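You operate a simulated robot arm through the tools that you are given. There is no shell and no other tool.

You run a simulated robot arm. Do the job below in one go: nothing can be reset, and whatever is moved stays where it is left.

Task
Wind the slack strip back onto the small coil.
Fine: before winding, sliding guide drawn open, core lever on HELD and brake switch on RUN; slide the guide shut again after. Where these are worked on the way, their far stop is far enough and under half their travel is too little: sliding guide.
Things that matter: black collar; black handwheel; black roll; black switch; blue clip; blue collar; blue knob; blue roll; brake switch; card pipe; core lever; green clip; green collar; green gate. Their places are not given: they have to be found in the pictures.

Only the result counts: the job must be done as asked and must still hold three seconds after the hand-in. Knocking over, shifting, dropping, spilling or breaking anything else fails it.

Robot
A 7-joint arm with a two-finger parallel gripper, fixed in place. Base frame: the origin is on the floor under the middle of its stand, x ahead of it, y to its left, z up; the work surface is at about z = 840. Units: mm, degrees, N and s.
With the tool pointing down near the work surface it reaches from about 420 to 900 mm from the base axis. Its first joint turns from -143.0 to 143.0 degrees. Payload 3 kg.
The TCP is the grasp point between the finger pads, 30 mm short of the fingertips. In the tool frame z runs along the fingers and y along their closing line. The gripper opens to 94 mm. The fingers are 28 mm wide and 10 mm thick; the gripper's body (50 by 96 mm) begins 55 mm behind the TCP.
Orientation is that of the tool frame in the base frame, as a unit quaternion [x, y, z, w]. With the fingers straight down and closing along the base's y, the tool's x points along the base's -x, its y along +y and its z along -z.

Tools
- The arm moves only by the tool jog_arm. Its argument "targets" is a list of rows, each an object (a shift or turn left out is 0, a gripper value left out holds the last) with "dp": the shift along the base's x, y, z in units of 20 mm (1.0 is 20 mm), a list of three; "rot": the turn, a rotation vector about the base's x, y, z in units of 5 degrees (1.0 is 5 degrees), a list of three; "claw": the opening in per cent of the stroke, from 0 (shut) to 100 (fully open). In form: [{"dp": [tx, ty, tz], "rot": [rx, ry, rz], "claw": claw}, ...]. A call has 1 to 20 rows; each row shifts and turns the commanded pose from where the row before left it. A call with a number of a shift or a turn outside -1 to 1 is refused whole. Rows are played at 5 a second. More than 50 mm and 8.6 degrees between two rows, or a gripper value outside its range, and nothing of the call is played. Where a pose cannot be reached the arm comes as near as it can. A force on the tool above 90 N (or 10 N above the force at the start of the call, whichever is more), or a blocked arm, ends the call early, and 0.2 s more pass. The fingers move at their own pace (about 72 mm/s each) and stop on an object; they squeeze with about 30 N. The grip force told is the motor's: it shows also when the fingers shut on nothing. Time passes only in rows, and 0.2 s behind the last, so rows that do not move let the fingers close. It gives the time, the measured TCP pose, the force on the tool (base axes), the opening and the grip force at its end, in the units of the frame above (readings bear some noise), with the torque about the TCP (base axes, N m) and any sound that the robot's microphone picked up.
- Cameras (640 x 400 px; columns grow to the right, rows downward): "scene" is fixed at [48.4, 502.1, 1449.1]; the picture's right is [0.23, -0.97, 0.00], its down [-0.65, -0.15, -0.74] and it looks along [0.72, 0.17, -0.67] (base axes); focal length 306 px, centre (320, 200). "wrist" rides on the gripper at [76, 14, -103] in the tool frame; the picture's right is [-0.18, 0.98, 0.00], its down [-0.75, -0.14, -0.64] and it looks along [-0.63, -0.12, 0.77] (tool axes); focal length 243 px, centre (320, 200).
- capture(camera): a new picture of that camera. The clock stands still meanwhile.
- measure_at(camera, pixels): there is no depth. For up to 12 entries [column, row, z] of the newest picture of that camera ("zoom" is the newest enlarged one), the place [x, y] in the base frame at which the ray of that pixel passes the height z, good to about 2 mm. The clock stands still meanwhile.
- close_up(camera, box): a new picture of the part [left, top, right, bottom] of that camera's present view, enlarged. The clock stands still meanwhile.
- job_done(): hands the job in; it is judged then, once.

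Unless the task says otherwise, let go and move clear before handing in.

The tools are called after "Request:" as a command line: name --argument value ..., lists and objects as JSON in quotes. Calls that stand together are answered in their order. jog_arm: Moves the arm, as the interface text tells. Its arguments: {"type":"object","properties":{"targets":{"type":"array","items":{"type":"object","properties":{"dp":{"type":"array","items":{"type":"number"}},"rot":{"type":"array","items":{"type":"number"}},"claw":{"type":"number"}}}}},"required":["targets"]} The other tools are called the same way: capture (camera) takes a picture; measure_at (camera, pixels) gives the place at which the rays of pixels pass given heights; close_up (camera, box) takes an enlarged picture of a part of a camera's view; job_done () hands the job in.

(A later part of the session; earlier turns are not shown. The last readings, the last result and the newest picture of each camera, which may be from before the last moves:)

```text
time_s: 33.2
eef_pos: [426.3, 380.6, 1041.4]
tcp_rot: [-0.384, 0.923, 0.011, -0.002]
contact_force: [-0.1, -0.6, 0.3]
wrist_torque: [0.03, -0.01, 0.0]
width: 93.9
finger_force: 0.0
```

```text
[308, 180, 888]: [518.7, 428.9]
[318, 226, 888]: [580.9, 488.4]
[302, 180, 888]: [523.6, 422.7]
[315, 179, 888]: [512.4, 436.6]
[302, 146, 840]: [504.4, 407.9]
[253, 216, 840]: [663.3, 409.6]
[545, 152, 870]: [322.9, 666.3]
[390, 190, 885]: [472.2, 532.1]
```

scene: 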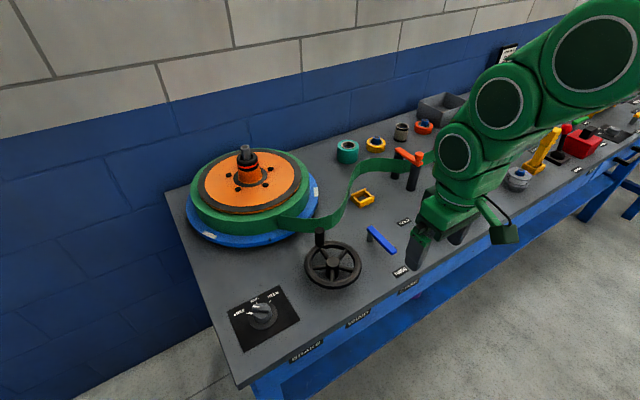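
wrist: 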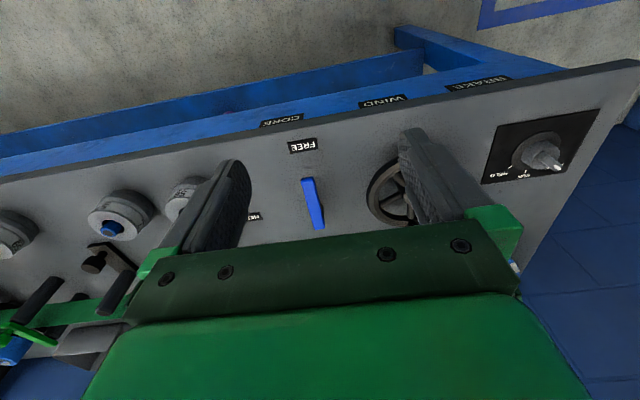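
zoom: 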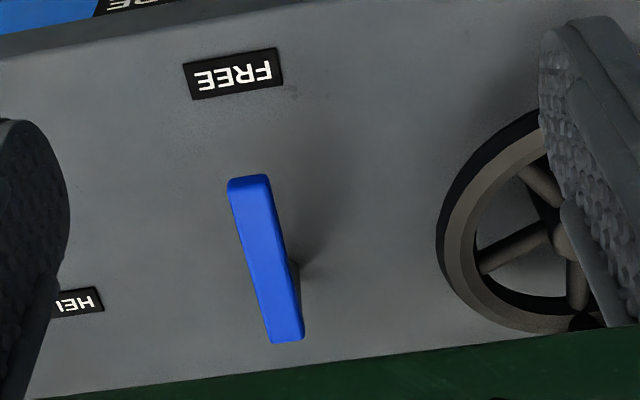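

The lever points along about -137°, its pivot is near (579,492), and its top is at about 888. I'll close the fingers and lower them beside the lever on the handwheel side, ready to push it round to HELD.

Request:
jog_arm --targets '[{"dp": [0.897, 0.91, -0.5], "claw": 0}, {"dp": [0.897, 0.91, -0.5]}, {"dp": [0.897, 0.91, -0.5]}, {"dp": [0.897, 0.91, -0.5]}, {"dp": [0.897, 0.91, -0.5]}, {"dp": [0, 0, -0.8]}, {"dp": [0, 0, -0.8]}, {"dp": [0, 0, -0.8]}]'

Request:
close_up --camera "scene" --box '[300, 190, 460, 290]'

Request:
capture --camera "wrist"

```text
time_s: 35.0
eef_pos: [516.0, 471.4, 944.5]
tcp_rot: [-0.383, 0.924, 0.011, -0.002]
contact_force: [-0.5, 0.1, 0.0]
wrist_torque: [-0.02, 0.03, -0.01]
width: 0.0
finger_force: 29.6
```

```text
4.00 times, centred on (380, 240) of scene
```

zoom: 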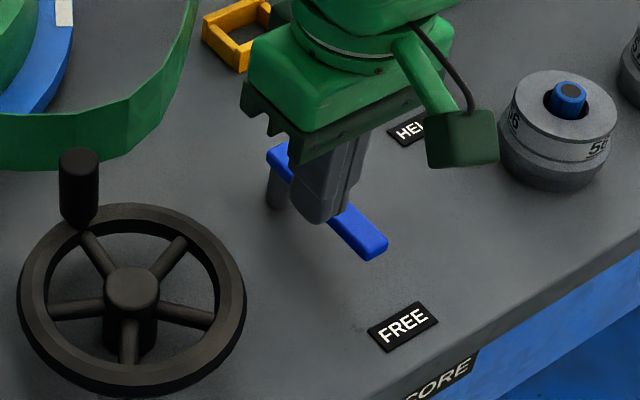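

```text
taken
```

wrist: 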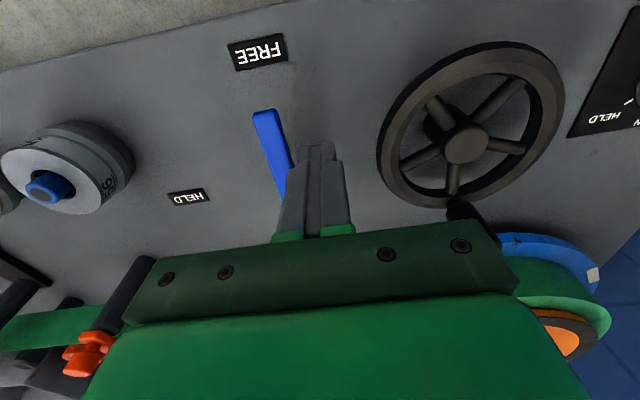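

The fingers are beside the lever on the correct side: lever at (275,150), fingers at (318,150). I'll lower to lever height and begin pushing along the arc.

Request:
jog_arm --targets '[{"dp": [0, 0, -0.95]}, {"dp": [0, 0, -0.95]}, {"dp": [0, 0, -0.92]}, {"dp": [0.34, -0.37, 0]}, {"dp": [0.26, -0.49, 0]}, {"dp": [0.275, -0.375, 0]}, {"dp": [0.355, -0.34, 0]}]'

Request:
close_up --camera "scene" --box '[300, 190, 460, 290]'

Request:
capture --camera "wrist"

```text
time_s: 36.6
eef_pos: [540.2, 438.9, 888.4]
tcp_rot: [-0.383, 0.924, 0.01, -0.003]
contact_force: [-0.3, 0.7, -0.8]
wrist_torque: [-0.02, 0.01, -0.02]
width: 0.1
finger_force: 29.9
```

```text
4.00 times, centred on (380, 240) of scene
```

zoom: 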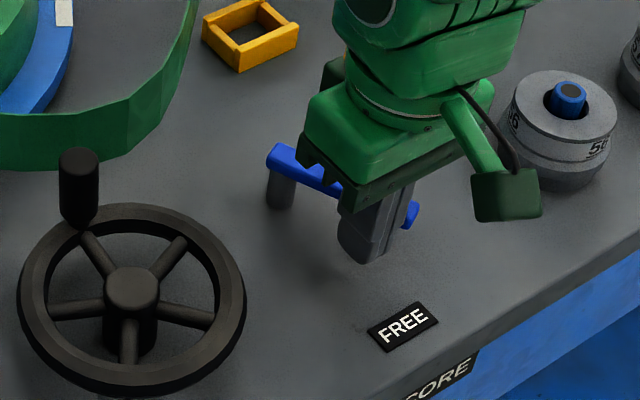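

```text
taken
```

wrist: 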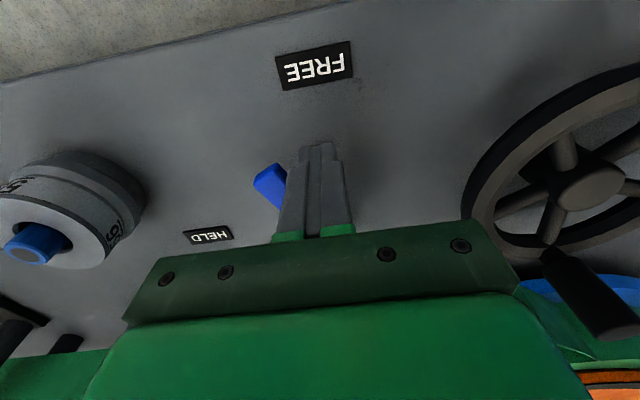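

The lever is swinging with the fingers, now about -105°, and the force is near zero. I'll continue along the arc toward HELD.

Request:
jog_arm --targets '[{"dp": [0.43, -0.26, 0]}, {"dp": [0.495, -0.2, 0]}, {"dp": [0.56, -0.1, 0]}, {"dp": [0.59, 0.0, 0]}, {"dp": [0.6, 0.105, 0]}, {"dp": [0.4, 0.16, 0]}]'

Request:
close_up --camera "scene" --box '[300, 190, 460, 290]'

Request:
capture --camera "wrist"

```text
time_s: 38.0
eef_pos: [600.9, 435.0, 887.3]
tcp_rot: [-0.384, 0.923, 0.011, -0.002]
contact_force: [0.7, -0.3, -0.6]
wrist_torque: [-0.01, -0.03, 0.01]
width: 0.0
finger_force: 30.0
```

```text
4.00 times, centred on (380, 240) of scene
```

zoom: 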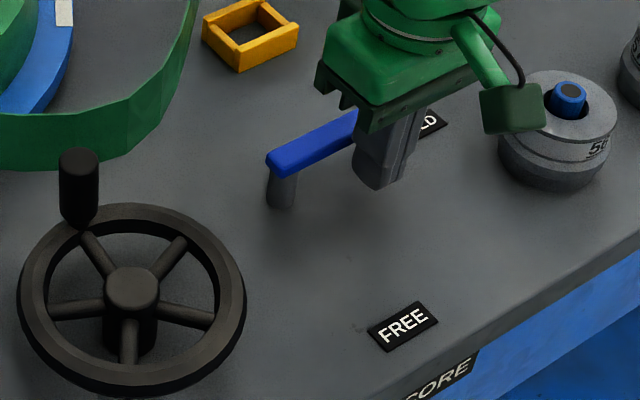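

```text
taken
```

wrist: 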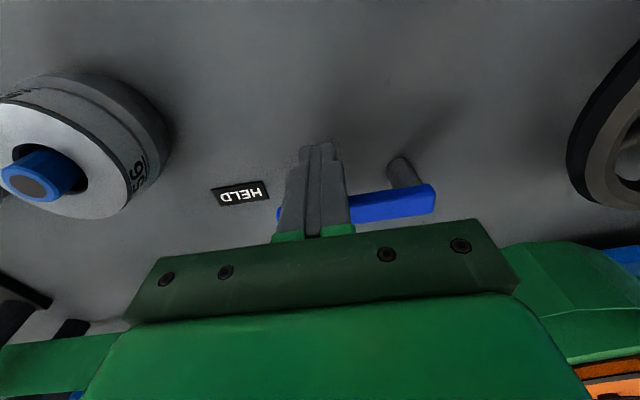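

The lever now points nearly at the HELD label (240,193). I'll push a little further to find the stop.

Request:
jog_arm --targets '[{"dp": [0.12, 0.1, 0]}, {"dp": [0.1, 0.1, 0]}, {}]'

Request:
close_up --camera "scene" --box '[340, 190, 460, 290]'

```text
time_s: 38.8
eef_pos: [604.9, 438.3, 887.4]
tcp_rot: [-0.384, 0.923, 0.009, -0.004]
contact_force: [-37.1, -33.2, 15.2]
wrist_torque: [-0.12, 0.1, 0.01]
width: 0.1
finger_force: 30.1
```

```text
4.00 times, centred on (400, 240) of scene
```

zoom: 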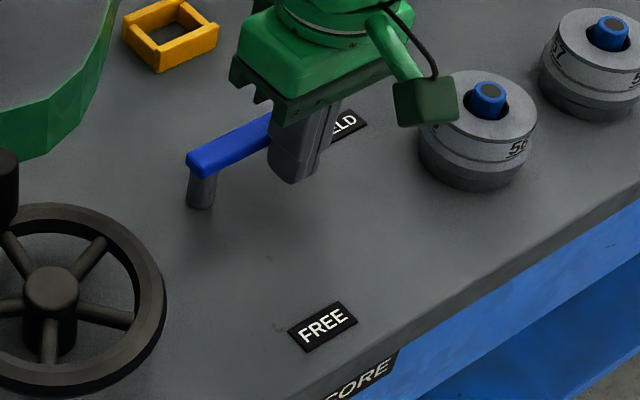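

The reaction of about 50 N shows the lever is against its HELD stop. I'll back off, lift and go to view the brake switch at yaw 90°.

Request:
jog_arm --targets '[{"dp": [-0.4, -0.4, 0]}, {"dp": [-0.3, -0.3, 0.2]}, {"dp": [0, 0, 1]}, {"dp": [0, 0, 1]}, {"dp": [0, 0, 1]}, {"dp": [0, 0, 1]}, {"dp": [0, 0, 1]}, {"dp": [0, 0, 0.5]}]'

Request:
close_up --camera "scene" --box '[340, 190, 460, 290]'

Request:
jog_arm --targets '[{"dp": [-0.92, 0.44, 0], "rot": [0, 0, 0.5625]}, {"dp": [-0.92, 0.44, 0], "rot": [0, 0, 0.5625]}, {"dp": [-0.92, 0.44, 0], "rot": [0, 0, 0.5625]}, {"dp": [-0.92, 0.44, 0], "rot": [0, 0, 0.5625]}, {"dp": [-0.92, 0.44, 0], "rot": [0, 0, 0.5625]}, {"dp": [-0.92, 0.44, 0], "rot": [0, 0, 0.5625]}, {"dp": [-0.92, 0.44, 0], "rot": [0, 0, 0.5625]}, {"dp": [-0.92, 0.44, 0], "rot": [0, 0, 0.5625]}, {"dp": [-0.92, 0.44, 0], "rot": [0, 0, 0.5625]}, {"dp": [-0.92, 0.44, 0], "rot": [0, 0, 0.5625]}, {"dp": [-0.92, 0.44, 0], "rot": [0, 0, 0.5625]}, {"dp": [-0.92, 0.44, 0], "rot": [0, 0, 0.5625]}, {"dp": [-0.92, 0.44, 0], "rot": [0, 0, 0.5625]}, {"dp": [-0.92, 0.44, 0], "rot": [0, 0, 0.5625]}, {"dp": [-0.92, 0.44, 0], "rot": [0, 0, 0.5625]}, {"dp": [-0.92, 0.44, 0], "rot": [0, 0, 0.5625], "claw": 100}]'

Request:
capture --camera "wrist"

```text
time_s: 40.6
eef_pos: [591.0, 424.0, 1002.1]
tcp_rot: [-0.383, 0.924, 0.01, -0.002]
contact_force: [0.3, 0.6, -0.7]
wrist_torque: [0.0, -0.01, 0.02]
width: 0.1
finger_force: 30.1
```

```text
4.00 times, centred on (400, 240) of scene
```

zoom: 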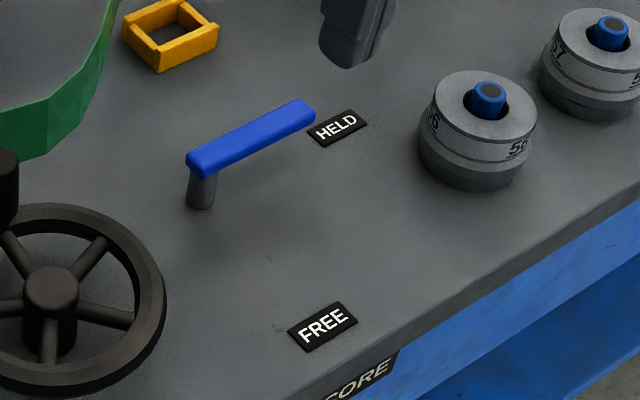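

```text
time_s: 44.0
eef_pos: [295.9, 566.9, 999.9]
tcp_rot: [0.707, -0.707, -0.009, 0.005]
contact_force: [1.2, -0.5, 0.7]
wrist_torque: [-0.01, 0.0, -0.02]
width: 53.4
finger_force: 0.0
```

```text
taken
```

wrist: 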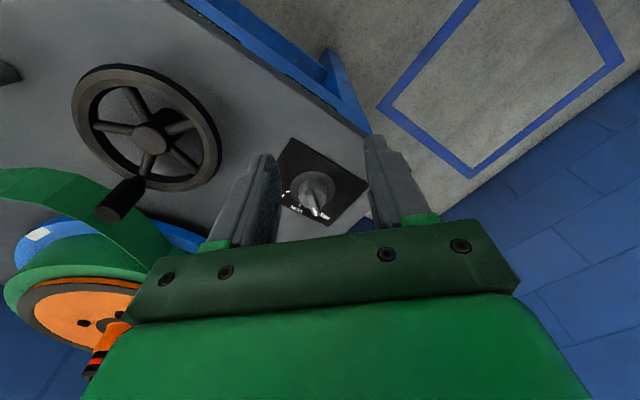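

The lever now points at HELD. The brake knob is at (315,190) in the wrist view, so I'll zoom in and measure it.

Request:
close_up --camera "wrist" --box '[270, 130, 370, 230]'

Request:
measure_at --camera "wrist" --pixels '[[314, 190, 842], [316, 190, 860], [316, 190, 870], [322, 180, 865], [318, 212, 870]]'

```text
4.00 times, centred on (320, 180) of wrist
```

zoom: 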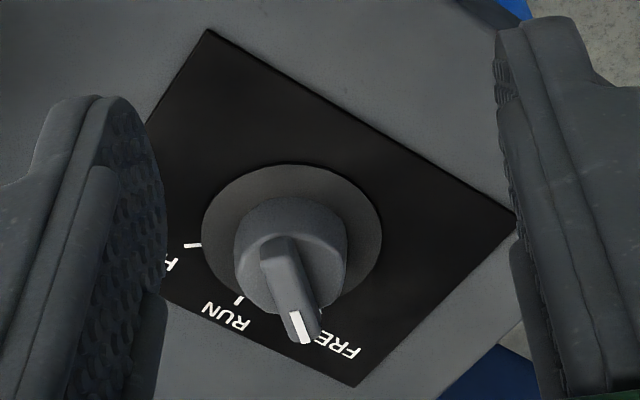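

```text
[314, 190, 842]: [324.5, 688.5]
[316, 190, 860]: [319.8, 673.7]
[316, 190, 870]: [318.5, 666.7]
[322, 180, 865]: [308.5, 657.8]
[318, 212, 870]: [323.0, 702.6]
```

Request:
measure_at --camera "zoom" --pixels '[[292, 228, 843], [305, 340, 865], [305, 340, 875], [305, 340, 885], [275, 240, 865], [275, 240, 875], [275, 240, 885], [320, 312, 842], [238, 300, 842], [193, 246, 842]]'

Request:
measure_at --camera "scene" --pixels '[[253, 307.3, 865], [253, 307.3, 875], [253, 307.3, 885], [269.5, 309, 865], [269.5, 309, 875], [269.5, 309, 885], [262.7, 317, 843]]'

```text
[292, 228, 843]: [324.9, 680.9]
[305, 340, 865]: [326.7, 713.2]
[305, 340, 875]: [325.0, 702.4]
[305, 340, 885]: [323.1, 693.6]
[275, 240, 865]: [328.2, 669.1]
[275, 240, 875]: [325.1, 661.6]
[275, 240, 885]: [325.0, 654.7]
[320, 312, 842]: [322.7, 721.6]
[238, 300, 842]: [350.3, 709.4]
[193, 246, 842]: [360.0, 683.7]
```

```text
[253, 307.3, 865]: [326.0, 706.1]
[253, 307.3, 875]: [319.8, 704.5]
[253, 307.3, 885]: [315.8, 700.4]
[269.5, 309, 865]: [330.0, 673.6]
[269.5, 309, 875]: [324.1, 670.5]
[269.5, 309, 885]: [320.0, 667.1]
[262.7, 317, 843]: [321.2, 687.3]
```

The bar's pointer tip is at (325,706,868), the knob axis at about (324,685), and the ticks lie at 92°, 45° and 1°. So it is on FREE and RUN is 45-47° clockwise. I'll move above it with the fingers closing across the bar.

Request:
jog_arm --targets '[{"dp": [0.238, 0.985, -0.58], "claw": 50}, {"dp": [0.238, 0.985, -0.58]}, {"dp": [0.238, 0.985, -0.58]}, {"dp": [0.238, 0.985, -0.58]}, {"dp": [0.238, 0.985, -0.58]}, {"dp": [0.238, 0.985, -0.58]}, {}]'

Request:
capture --camera "wrist"

Request:
close_up --camera "scene" --box '[205, 260, 325, 360]'

```text
time_s: 45.6
eef_pos: [328.0, 685.7, 932.0]
tcp_rot: [0.708, -0.707, -0.009, 0.006]
contact_force: [0.2, 0.0, -0.5]
wrist_torque: [-0.01, 0.06, 0.0]
width: 47.1
finger_force: 0.1
```

```text
taken
```

wrist: 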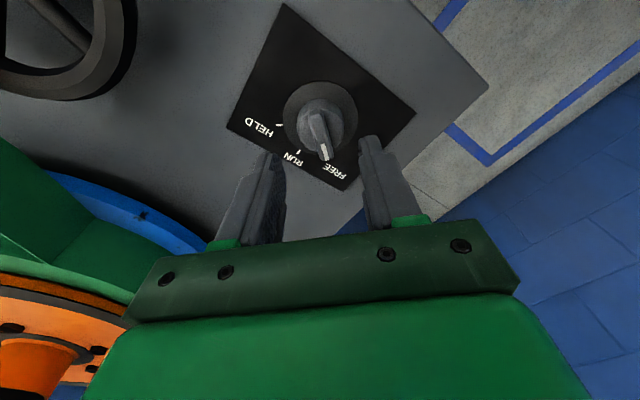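

```text
4.00 times, centred on (265, 310) of scene
```

zoom: 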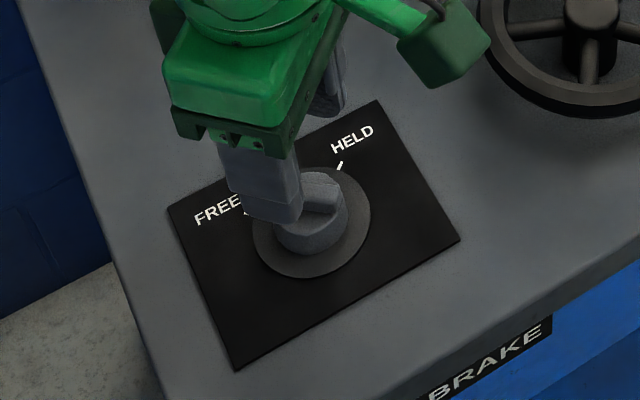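

The tool axis projects to (320,131), right on the bar's centre. I'll lower to z 888 and close on the bar.

Request:
jog_arm --targets '[{"dp": [-0.05, 0, -0.75]}, {"dp": [-0.05, 0, -0.75]}, {"dp": [0, 0, -0.7]}, {}]'

Request:
capture --camera "wrist"

Request:
jog_arm --targets '[{"claw": 25}, {"claw": 0}, {"claw": 0}, {"claw": 0}]'

Request:
capture --camera "wrist"

```text
time_s: 46.6
eef_pos: [325.6, 684.6, 889.2]
tcp_rot: [0.707, -0.707, -0.01, 0.006]
contact_force: [-0.1, -0.5, -0.2]
wrist_torque: [0.02, 0.01, 0.0]
width: 46.9
finger_force: 0.2
```

```text
taken
```

wrist: 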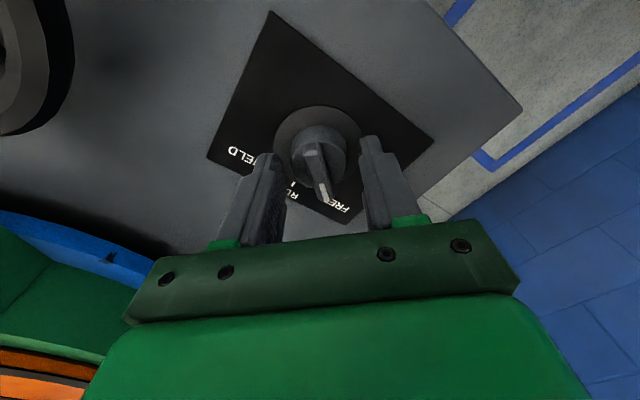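

```text
time_s: 47.6
eef_pos: [326.5, 682.1, 888.0]
tcp_rot: [0.708, -0.706, -0.009, 0.006]
contact_force: [21.0, 4.5, -9.0]
wrist_torque: [0.41, -0.73, -0.04]
width: 35.2
finger_force: 44.7
```

```text
taken
```

wrist: 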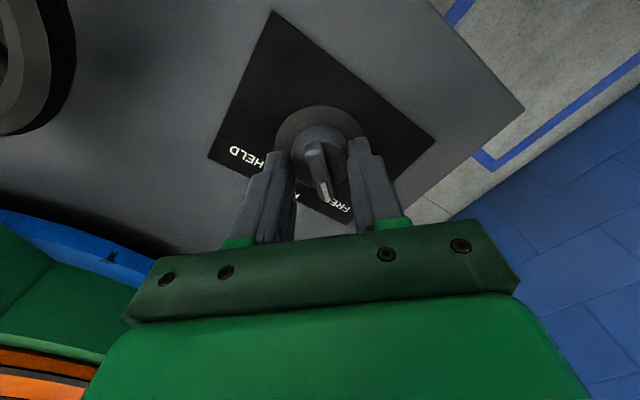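

The fingers closed on the round body at 35 mm instead of the bar. I'll open, raise 8 mm and close on the bar.

Request:
jog_arm --targets '[{"claw": 50}, {"claw": 50}, {"dp": [0, 0.1, 0.4]}, {}, {"claw": 25}, {"claw": 0}, {"claw": 0}, {"claw": 0}]'

Request:
capture --camera "wrist"

Request:
close_up --camera "wrist" --box '[260, 90, 390, 230]'

```text
time_s: 49.4
eef_pos: [326.4, 685.6, 894.4]
tcp_rot: [0.708, -0.706, -0.009, 0.005]
contact_force: [13.4, -1.5, -2.2]
wrist_torque: [-0.04, -0.84, 0.03]
width: 10.9
finger_force: 44.3
```

```text
taken
```

wrist: 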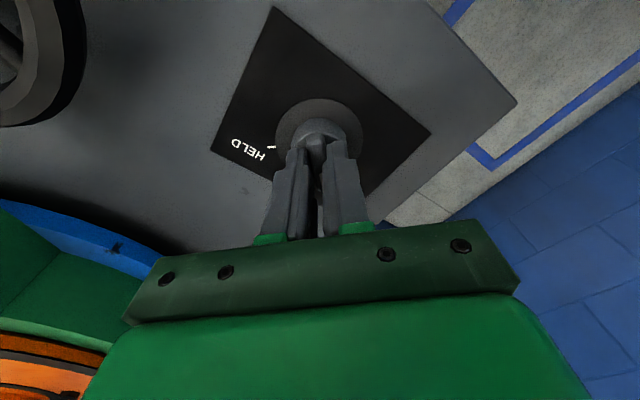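

```text
2.86 times, centred on (325, 160) of wrist
```

zoom: 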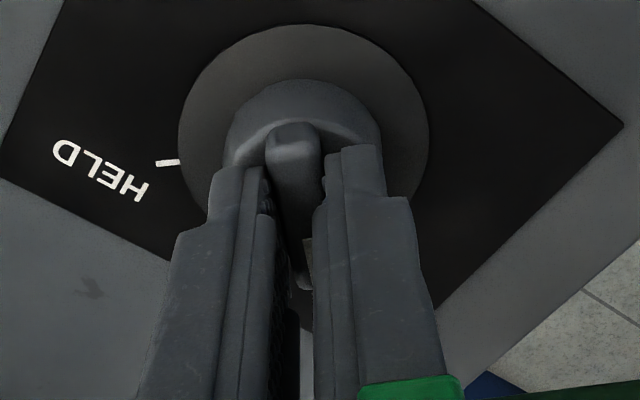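

The grip is now on the bar at 10.9 mm. I'll turn it 45° clockwise, from FREE to RUN.

Request:
jog_arm --targets '[{"rot": [0, 0, -1]}, {"rot": [0, 0, -1]}, {"rot": [0, 0, -1]}, {"rot": [0, 0, -1]}, {"rot": [0, 0, -1]}, {"rot": [0, 0, -1]}, {"rot": [0, 0, -1]}, {"rot": [0, 0, -1]}, {"rot": [0, 0, -1]}, {}]'

Request:
close_up --camera "wrist" --box '[240, 70, 400, 230]'

Request:
close_up --camera "scene" --box '[205, 260, 325, 360]'

```text
time_s: 51.6
eef_pos: [324.9, 684.7, 896.4]
tcp_rot: [-0.383, 0.924, 0.011, -0.002]
contact_force: [19.9, -28.8, 21.2]
wrist_torque: [-0.69, -1.2, -0.05]
width: 10.9
finger_force: 44.7
```

```text
2.50 times, centred on (320, 150) of wrist
```

zoom: 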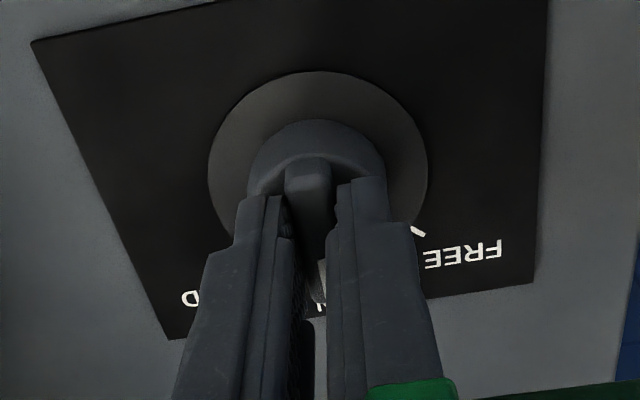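

```text
4.00 times, centred on (265, 310) of scene
```

zoom: 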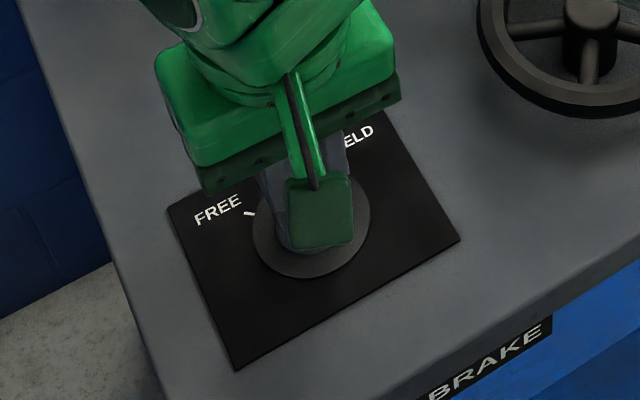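

The bar has turned with the fingers to about 45°. I'll release, lift and check the pointer against the RUN tick.

Request:
jog_arm --targets '[{"claw": 40}, {"claw": 40}, {"dp": [0, 0, 0.8]}, {"dp": [-0.5, -0.5, 1]}, {"dp": [-1, -1, 1]}, {"dp": [-1, -1, 1]}, {"dp": [-1, -1, 0.5]}, {}]'

Request:
capture --camera "wrist"

Request:
close_up --camera "scene" --box '[225, 280, 305, 355]'

```text
time_s: 53.4
eef_pos: [254.7, 614.7, 983.1]
tcp_rot: [-0.384, 0.923, 0.011, -0.001]
contact_force: [0.2, -0.2, -0.5]
wrist_torque: [-0.02, 0.01, 0.0]
width: 37.4
finger_force: 0.0
```

```text
taken
```

wrist: 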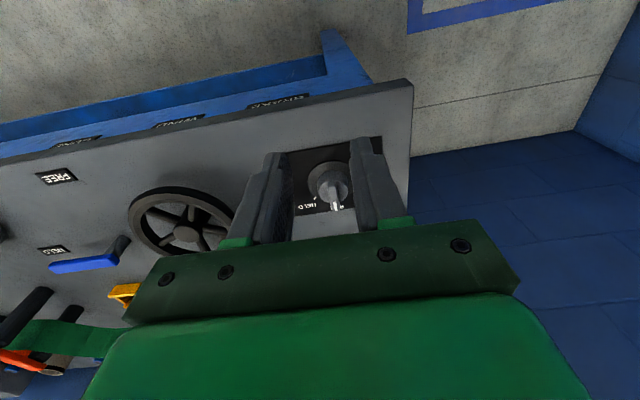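

```text
5.33 times, centred on (265, 318) of scene
```

zoom: 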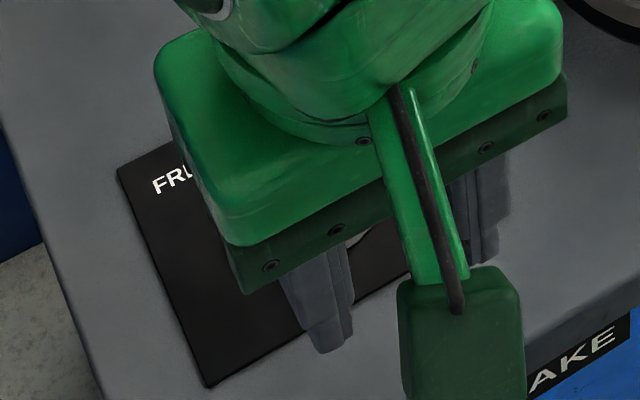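

I'll check the pointer from the wrist view at (335,190) and look at the handwheel at (180,225).

Request:
close_up --camera "wrist" --box '[280, 140, 390, 230]'

Request:
close_up --camera "wrist" --box '[100, 150, 260, 290]'

```text
4.44 times, centred on (335, 185) of wrist
```

zoom: 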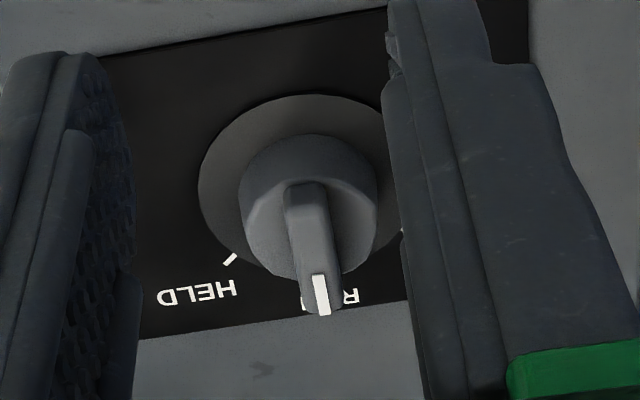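

```text
2.86 times, centred on (180, 220) of wrist
```

zoom: 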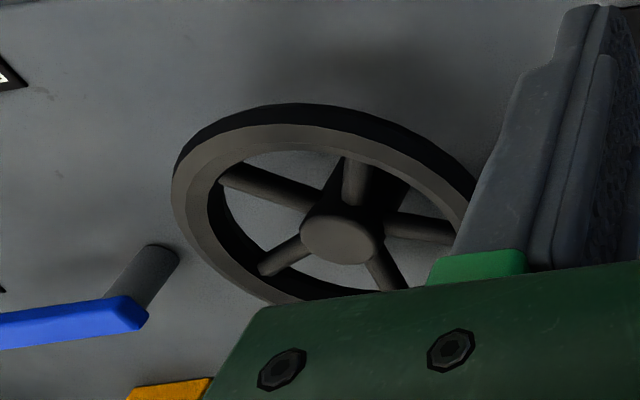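

The brake pointer is on RUN. I'll move to a good view of the handwheel and its handle.

Request:
jog_arm --targets '[{"dp": [0.2, -0.98, 0.8], "claw": 100}, {"dp": [0.8, -0.98, 0.5]}, {"dp": [1, -0.98, 0.5]}, {"dp": [1, -0.98, 0.3]}, {"dp": [1, -0.98, 0.3]}, {"dp": [1, -0.98, 0]}, {}]'

Request:
capture --camera "wrist"

Request:
capture --camera "scene"

```text
time_s: 55.0
eef_pos: [357.8, 499.3, 1030.2]
tcp_rot: [-0.384, 0.923, 0.01, -0.002]
contact_force: [-0.5, 0.3, -0.1]
wrist_torque: [0.0, -0.03, -0.03]
width: 93.6
finger_force: 0.0
```

```text
taken
```

wrist: 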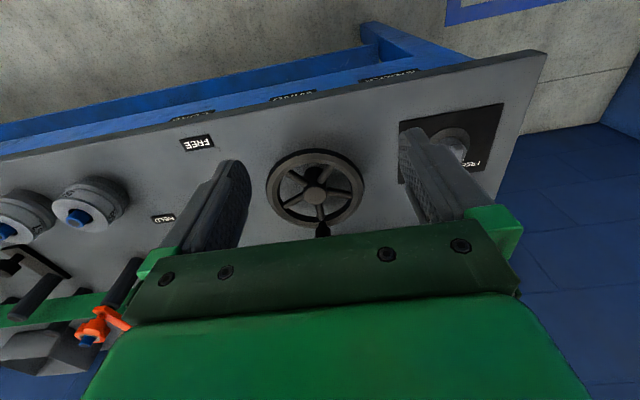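

```text
taken
```

scene: 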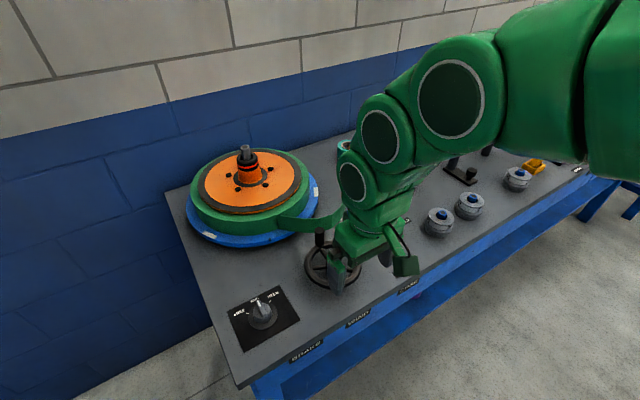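

The brake pointer on RUN shows in the scene view too. I'll zoom on the wheel from the wrist and measure the hub and handle.

Request:
close_up --camera "wrist" --box '[250, 140, 380, 240]'

Request:
measure_at --camera "zoom" --pixels '[[315, 223, 880], [315, 223, 890], [315, 223, 900], [350, 395, 900], [83, 220, 880], [553, 200, 880], [318, 60, 880]]'

Request:
measure_at --camera "scene" --pixels '[[333.2, 261.4, 880], [333.2, 261.4, 890], [333.2, 261.4, 900], [319.6, 229.6, 930], [319.6, 229.6, 940], [319.6, 229.6, 950], [319.6, 246, 890], [319.6, 246, 900]]'

```text
4.00 times, centred on (315, 190) of wrist
```

zoom: 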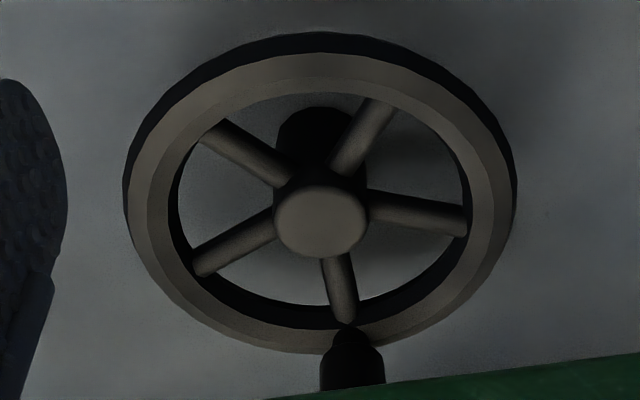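

```text
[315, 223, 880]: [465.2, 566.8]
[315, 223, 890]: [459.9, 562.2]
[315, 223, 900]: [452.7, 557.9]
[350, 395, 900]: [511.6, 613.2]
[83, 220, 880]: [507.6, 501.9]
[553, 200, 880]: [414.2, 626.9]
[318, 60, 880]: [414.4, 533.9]
```

```text
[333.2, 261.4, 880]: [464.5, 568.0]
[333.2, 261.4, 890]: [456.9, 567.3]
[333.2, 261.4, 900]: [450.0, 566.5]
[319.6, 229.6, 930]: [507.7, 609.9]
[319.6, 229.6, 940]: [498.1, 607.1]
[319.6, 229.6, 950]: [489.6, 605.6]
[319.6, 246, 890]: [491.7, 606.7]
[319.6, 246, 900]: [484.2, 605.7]
```

The hub top is at (465,567,880) and the handle axis near (500,607), with its top at about 939. The strip passes close by, so I'll measure its distance before reaching in.

Request:
close_up --camera "scene" --box '[250, 180, 360, 270]'

Request:
measure_at --camera "scene" --pixels '[[300, 218, 900], [300, 218, 910], [300, 218, 920], [300, 232, 860], [300, 232, 870], [300, 232, 880], [318, 219, 900], [318, 219, 910], [318, 219, 920], [280, 233, 860], [280, 233, 870]]'

```text
4.44 times, centred on (305, 225) of scene
```

zoom: 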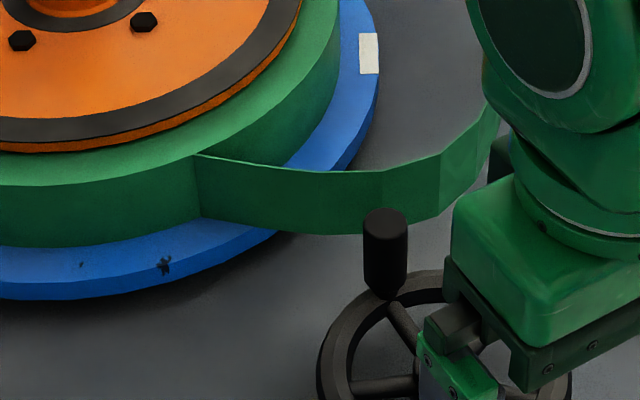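

```text
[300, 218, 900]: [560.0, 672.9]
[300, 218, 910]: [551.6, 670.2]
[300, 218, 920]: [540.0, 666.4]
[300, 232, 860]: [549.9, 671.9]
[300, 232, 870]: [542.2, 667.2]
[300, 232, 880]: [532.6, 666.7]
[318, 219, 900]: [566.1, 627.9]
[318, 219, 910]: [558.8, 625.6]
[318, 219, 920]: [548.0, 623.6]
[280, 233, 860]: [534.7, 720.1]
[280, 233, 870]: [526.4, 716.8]
```

The strip is about 58 mm beyond the handle at z 858-908, so I'll grip with the fingers spread along y (yaw 0) and high on the handle. First I'll move above it.

Request:
jog_arm --targets '[{"dp": [0.79, 0.6, -0.1], "rot": [0, 0, -1], "claw": 55}, {"dp": [0.79, 0.6, -0.1], "rot": [0, 0, -1]}, {"dp": [0.79, 0.6, -0.1], "rot": [0, 0, -1]}, {"dp": [0.79, 0.6, -0.1], "rot": [0, 0, -1]}, {"dp": [0.79, 0.6, -0.1], "rot": [0, 0, -1]}, {"dp": [0.79, 0.6, -0.1], "rot": [0, 0, -1]}, {"dp": [0.79, 0.6, -0.1], "rot": [0, 0, -1]}, {"dp": [0.79, 0.6, -0.1], "rot": [0, 0, -1]}, {"dp": [0.79, 0.6, -0.1], "rot": [0, 0, -1]}, {}]'

Request:
capture --camera "wrist"

Request:
close_up --camera "scene" --box '[250, 170, 410, 300]'

```text
time_s: 57.2
eef_pos: [495.6, 605.8, 1011.5]
tcp_rot: [0.0, 1.0, 0.011, 0.003]
contact_force: [0.1, -0.3, -0.5]
wrist_torque: [0.0, -0.03, -0.01]
width: 51.8
finger_force: 0.0
```

```text
taken
```

wrist: 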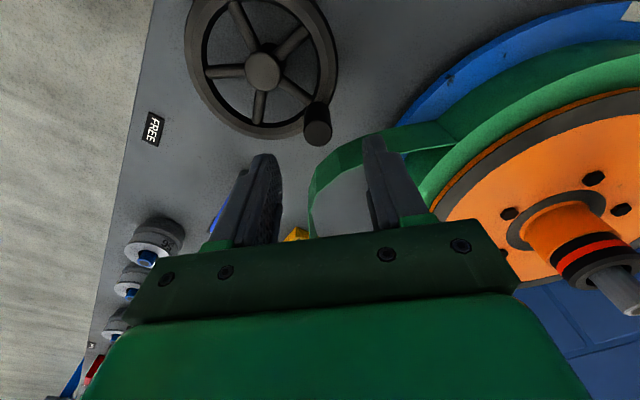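

```text
3.08 times, centred on (330, 235) of scene
```

zoom: 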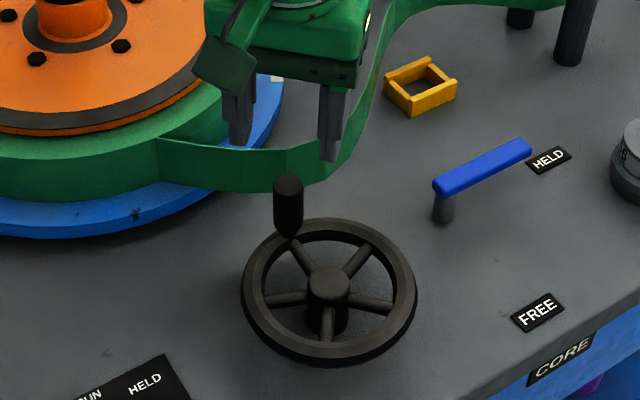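

The handle top shows at (318,124), close to the tool axis prediction of (320,130). I'll measure it.

Request:
measure_at --camera "wrist" --pixels '[[319, 124, 935], [319, 124, 940], [319, 124, 945], [262, 72, 880]]'

Request:
measure_at --camera "scene" --pixels '[[319.9, 228.8, 935], [319.9, 228.8, 940], [319.9, 228.8, 945]]'

Request:
close_up --camera "wrist" --box '[260, 80, 380, 180]'

```text
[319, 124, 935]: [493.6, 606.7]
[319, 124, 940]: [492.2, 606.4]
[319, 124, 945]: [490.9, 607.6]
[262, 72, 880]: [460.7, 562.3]
```

```text
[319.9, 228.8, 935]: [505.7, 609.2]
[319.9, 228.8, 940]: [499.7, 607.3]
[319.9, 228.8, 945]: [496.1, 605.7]
```

```text
4.00 times, centred on (320, 130) of wrist
```

zoom: 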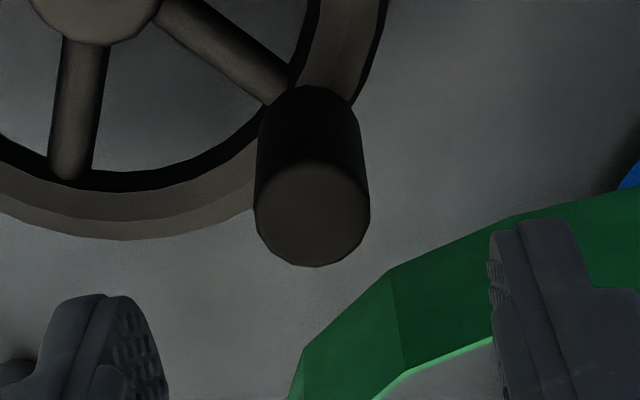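

The handle's top centre is at about (498,607,941). I'll lower the gripper over it to z 922 and close.

Request:
jog_arm --targets '[{"dp": [0.06, 0.03, -0.9]}, {"dp": [0.06, 0.03, -0.9]}, {"dp": [0, 0, -0.9]}, {"dp": [0, 0, -0.9]}, {"dp": [0, 0, -0.87]}, {}, {"claw": 25}, {"claw": 0}, {"claw": 0}, {"claw": 0}]'

Request:
capture --camera "wrist"

Request:
close_up --camera "scene" --box '[250, 170, 410, 300]'

```text
time_s: 59.4
eef_pos: [499.8, 604.5, 921.2]
tcp_rot: [0.0, 1.0, 0.008, 0.002]
contact_force: [-8.9, -35.5, 2.5]
wrist_torque: [-1.94, 0.36, -0.05]
width: 23.1
finger_force: 45.2
```

```text
taken
```

wrist: 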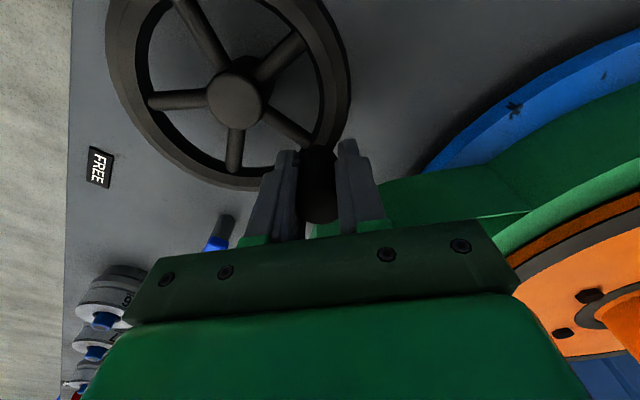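

```text
3.08 times, centred on (330, 235) of scene
```

zoom: 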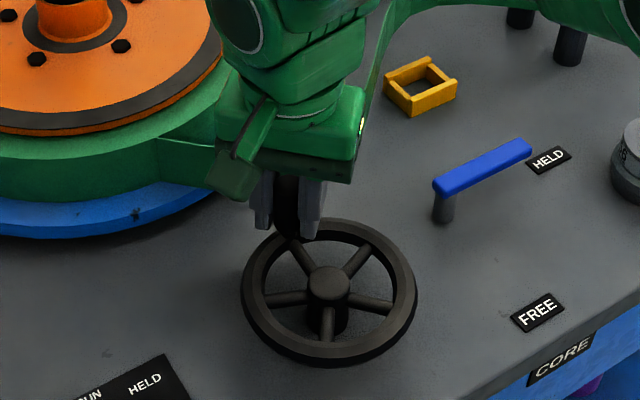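

The handle is gripped, 23 mm wide, at about (499,604.5). I'll measure the hub again to set the turning centre.

Request:
close_up --camera "wrist" --box '[90, 0, 370, 200]'

Request:
measure_at --camera "wrist" --pixels '[[235, 98, 875], [235, 98, 880], [235, 98, 885]]'

```text
2.00 times, centred on (230, 100) of wrist
```

zoom: 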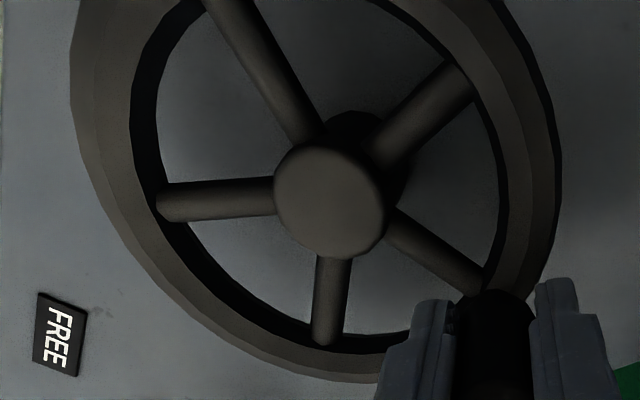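

```text
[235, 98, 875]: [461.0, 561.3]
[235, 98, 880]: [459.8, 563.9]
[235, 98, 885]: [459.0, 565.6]
```

The hub is about (461,566) and the handle sits at radius 54, angle 45°. The strip leaves the coil's near side, so the coil must turn clockwise seen from above. I'll turn the wheel 30° clockwise as a test and watch the coil's bolts.

Request:
close_up --camera "scene" --box '[180, 130, 340, 250]'

Request:
jog_arm --targets '[{"dp": [0.04, -0.12, 0]}, {"dp": [0.3, -0.36, 0]}, {"dp": [0.235, -0.41, 0]}, {"dp": [0.165, -0.44, 0]}, {}]'

Request:
close_up --camera "scene" --box '[180, 130, 340, 250]'

Request:
capture --camera "scene"

```text
3.33 times, centred on (260, 190) of scene
```

zoom: 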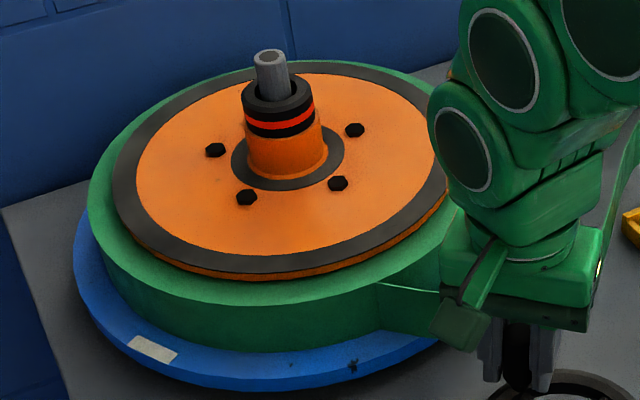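

```text
time_s: 60.6
eef_pos: [514.7, 579.4, 921.6]
tcp_rot: [0.0, 1.0, 0.01, 0.002]
contact_force: [2.8, -2.1, 2.4]
wrist_torque: [-1.82, 0.78, 0.03]
width: 23.0
finger_force: 44.3
```

```text
3.33 times, centred on (260, 190) of scene
```

zoom: 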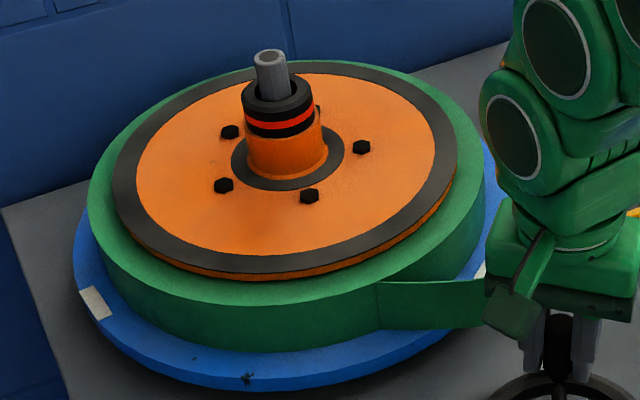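

```text
taken
```

scene: 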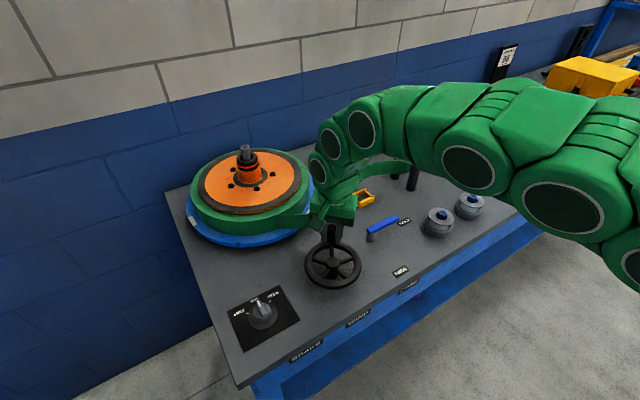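

The coil followed clockwise by about 30°: bolts moved from (337,183) to (309,195) and the white tag moved too. That is the winding direction. I'll see how much slack is left.

Request:
capture --camera "wrist"

Request:
close_up --camera "scene" --box '[290, 140, 430, 240]'

```text
taken
```

wrist: 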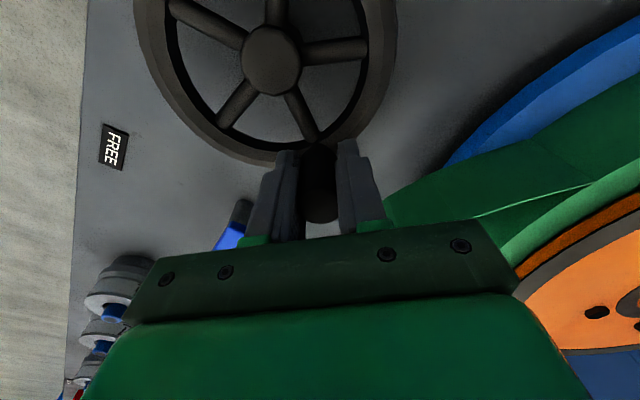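

```text
4.00 times, centred on (360, 190) of scene
```

zoom: 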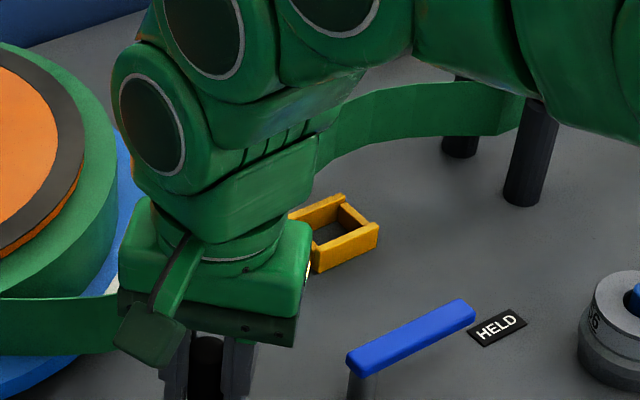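

The arm hides much of the strip, so I'll work out the slack from the first picture's strip path, measuring its top edge at z 908.

Request:
measure_at --camera "scene" --pixels '[[277, 216.5, 908], [290.1, 217.6, 908], [310, 219, 908], [327.6, 218.7, 908], [338.8, 208.2, 908], [346.3, 194.4, 908], [352, 179.4, 908], [359.4, 165.5, 908], [370.7, 159.2, 908], [395, 158.8, 908], [410, 159.9, 908], [245, 186, 915]]'

Request:
measure_at --camera "scene" --pixels '[[447, 146, 908], [436, 149.5, 908], [480, 133, 908]]'

```text
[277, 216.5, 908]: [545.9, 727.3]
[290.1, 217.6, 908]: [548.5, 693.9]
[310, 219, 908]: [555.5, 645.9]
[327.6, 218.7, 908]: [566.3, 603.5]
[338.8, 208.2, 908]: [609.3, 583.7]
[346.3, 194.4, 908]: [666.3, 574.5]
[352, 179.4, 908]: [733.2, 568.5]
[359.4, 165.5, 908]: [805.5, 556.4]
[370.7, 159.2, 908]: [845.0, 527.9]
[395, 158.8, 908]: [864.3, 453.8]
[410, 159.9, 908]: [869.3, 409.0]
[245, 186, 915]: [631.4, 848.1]
```

```text
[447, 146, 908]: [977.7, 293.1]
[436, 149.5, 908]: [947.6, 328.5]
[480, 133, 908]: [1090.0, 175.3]
```

The estimated slack was roughly 90 mm, which is about 34° of coil at radius 148. I'll compute how far the coil really turned from the tag and bolts.

Request:
measure_at --camera "scene" --pixels '[[206, 234.4, 858], [189, 220.6, 858], [283.1, 184.9, 915], [256.7, 191.5, 915], [238.2, 189, 915], [227.2, 185.6, 915], [245.3, 175, 915], [266.5, 169, 915], [290.6, 174.1, 915]]'

Request:
close_up --camera "scene" --box '[200, 130, 300, 220]'

```text
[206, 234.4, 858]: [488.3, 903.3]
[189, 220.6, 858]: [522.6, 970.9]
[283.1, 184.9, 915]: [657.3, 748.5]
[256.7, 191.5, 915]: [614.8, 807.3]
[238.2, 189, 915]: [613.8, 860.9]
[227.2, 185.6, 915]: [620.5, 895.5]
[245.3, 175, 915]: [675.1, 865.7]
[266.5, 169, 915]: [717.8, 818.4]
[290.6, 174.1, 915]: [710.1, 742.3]
```

```text
4.44 times, centred on (250, 175) of scene
```

zoom: 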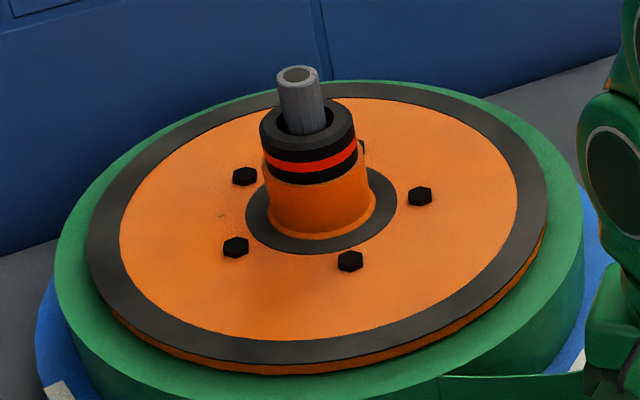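

Request:
measure_at --camera "scene" --pixels '[[228.8, 175, 918], [238.1, 189.1, 918], [265.1, 184.9, 918], [270.5, 169, 918], [233, 169.6, 918], [230.9, 185.5, 918], [256.7, 188.5, 918], [272.3, 174.1, 918]]'

```text
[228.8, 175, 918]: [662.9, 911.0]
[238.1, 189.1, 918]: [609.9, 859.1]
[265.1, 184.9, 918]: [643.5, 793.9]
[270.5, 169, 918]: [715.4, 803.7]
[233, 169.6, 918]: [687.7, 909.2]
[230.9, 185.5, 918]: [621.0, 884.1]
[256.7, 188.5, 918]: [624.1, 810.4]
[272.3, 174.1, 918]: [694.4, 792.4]
```

From the five bolts the coil turned -23.6° for -31.4° of wheel, a ratio of about 0.75. With the corrected coil centre (671,850) and radius 176 the slack was about 91 mm, so roughly 19 mm should remain. I'll go on in small steps and watch the force.

Request:
jog_arm --targets '[{"dp": [0.04, -0.187, 0]}, {"dp": [0.025, -0.19, 0]}, {}]'

Request:
close_up --camera "scene" --box '[290, 140, 430, 240]'

Request:
close_up --camera "scene" --box '[180, 130, 340, 250]'

```text
time_s: 61.4
eef_pos: [515.4, 572.4, 923.7]
tcp_rot: [0.0, 1.0, 0.011, 0.003]
contact_force: [4.9, 7.8, 16.4]
wrist_torque: [-1.84, 0.6, -0.34]
width: 23.1
finger_force: 45.0
```

```text
4.00 times, centred on (360, 190) of scene
```

zoom: 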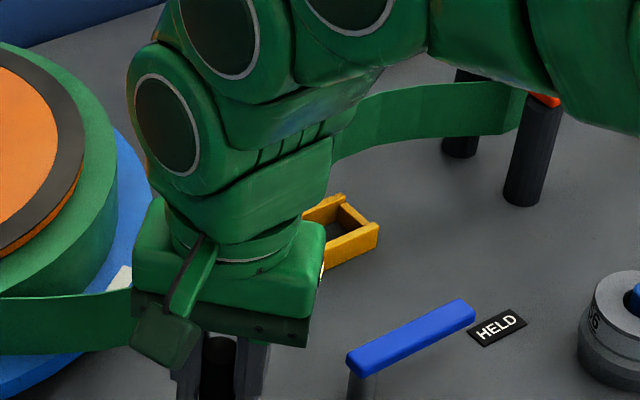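

```text
3.33 times, centred on (260, 190) of scene
```

zoom: 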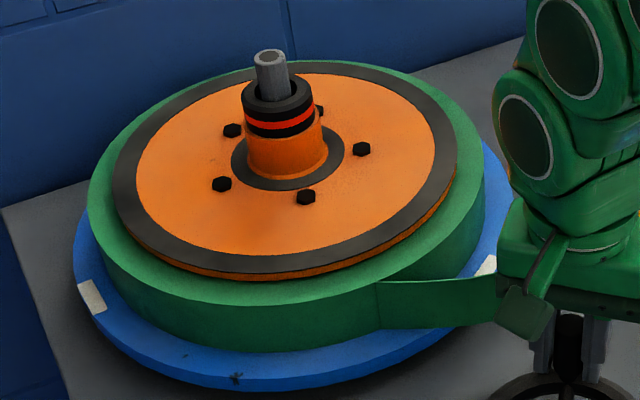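

The coil moved only about 2-3° more and the strip still shows a shallow S at (363,179). I'll look at the grip on the handle and measure the visible strip.

Request:
close_up --camera "wrist" --box '[220, 60, 420, 240]'

Request:
measure_at --camera "scene" --pixels '[[363.75, 176, 908], [370, 165.5, 908], [390, 160.7, 908], [410, 160.5, 908], [292, 216.5, 908], [277, 216.5, 908]]'

```text
2.22 times, centred on (320, 150) of wrist
```

zoom: 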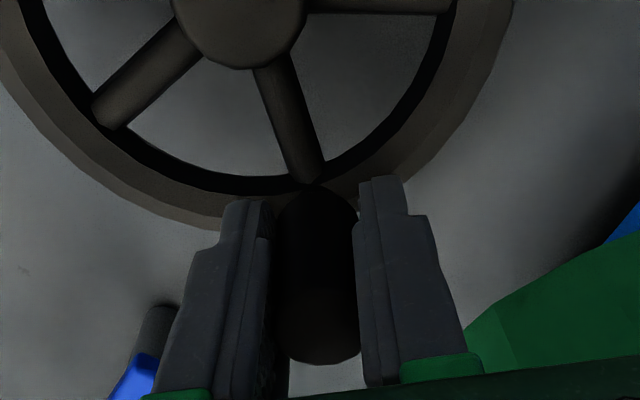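

```text
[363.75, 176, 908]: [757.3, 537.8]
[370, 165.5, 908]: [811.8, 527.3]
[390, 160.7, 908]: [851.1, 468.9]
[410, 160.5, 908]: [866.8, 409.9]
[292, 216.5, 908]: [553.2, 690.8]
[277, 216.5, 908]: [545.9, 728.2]
```

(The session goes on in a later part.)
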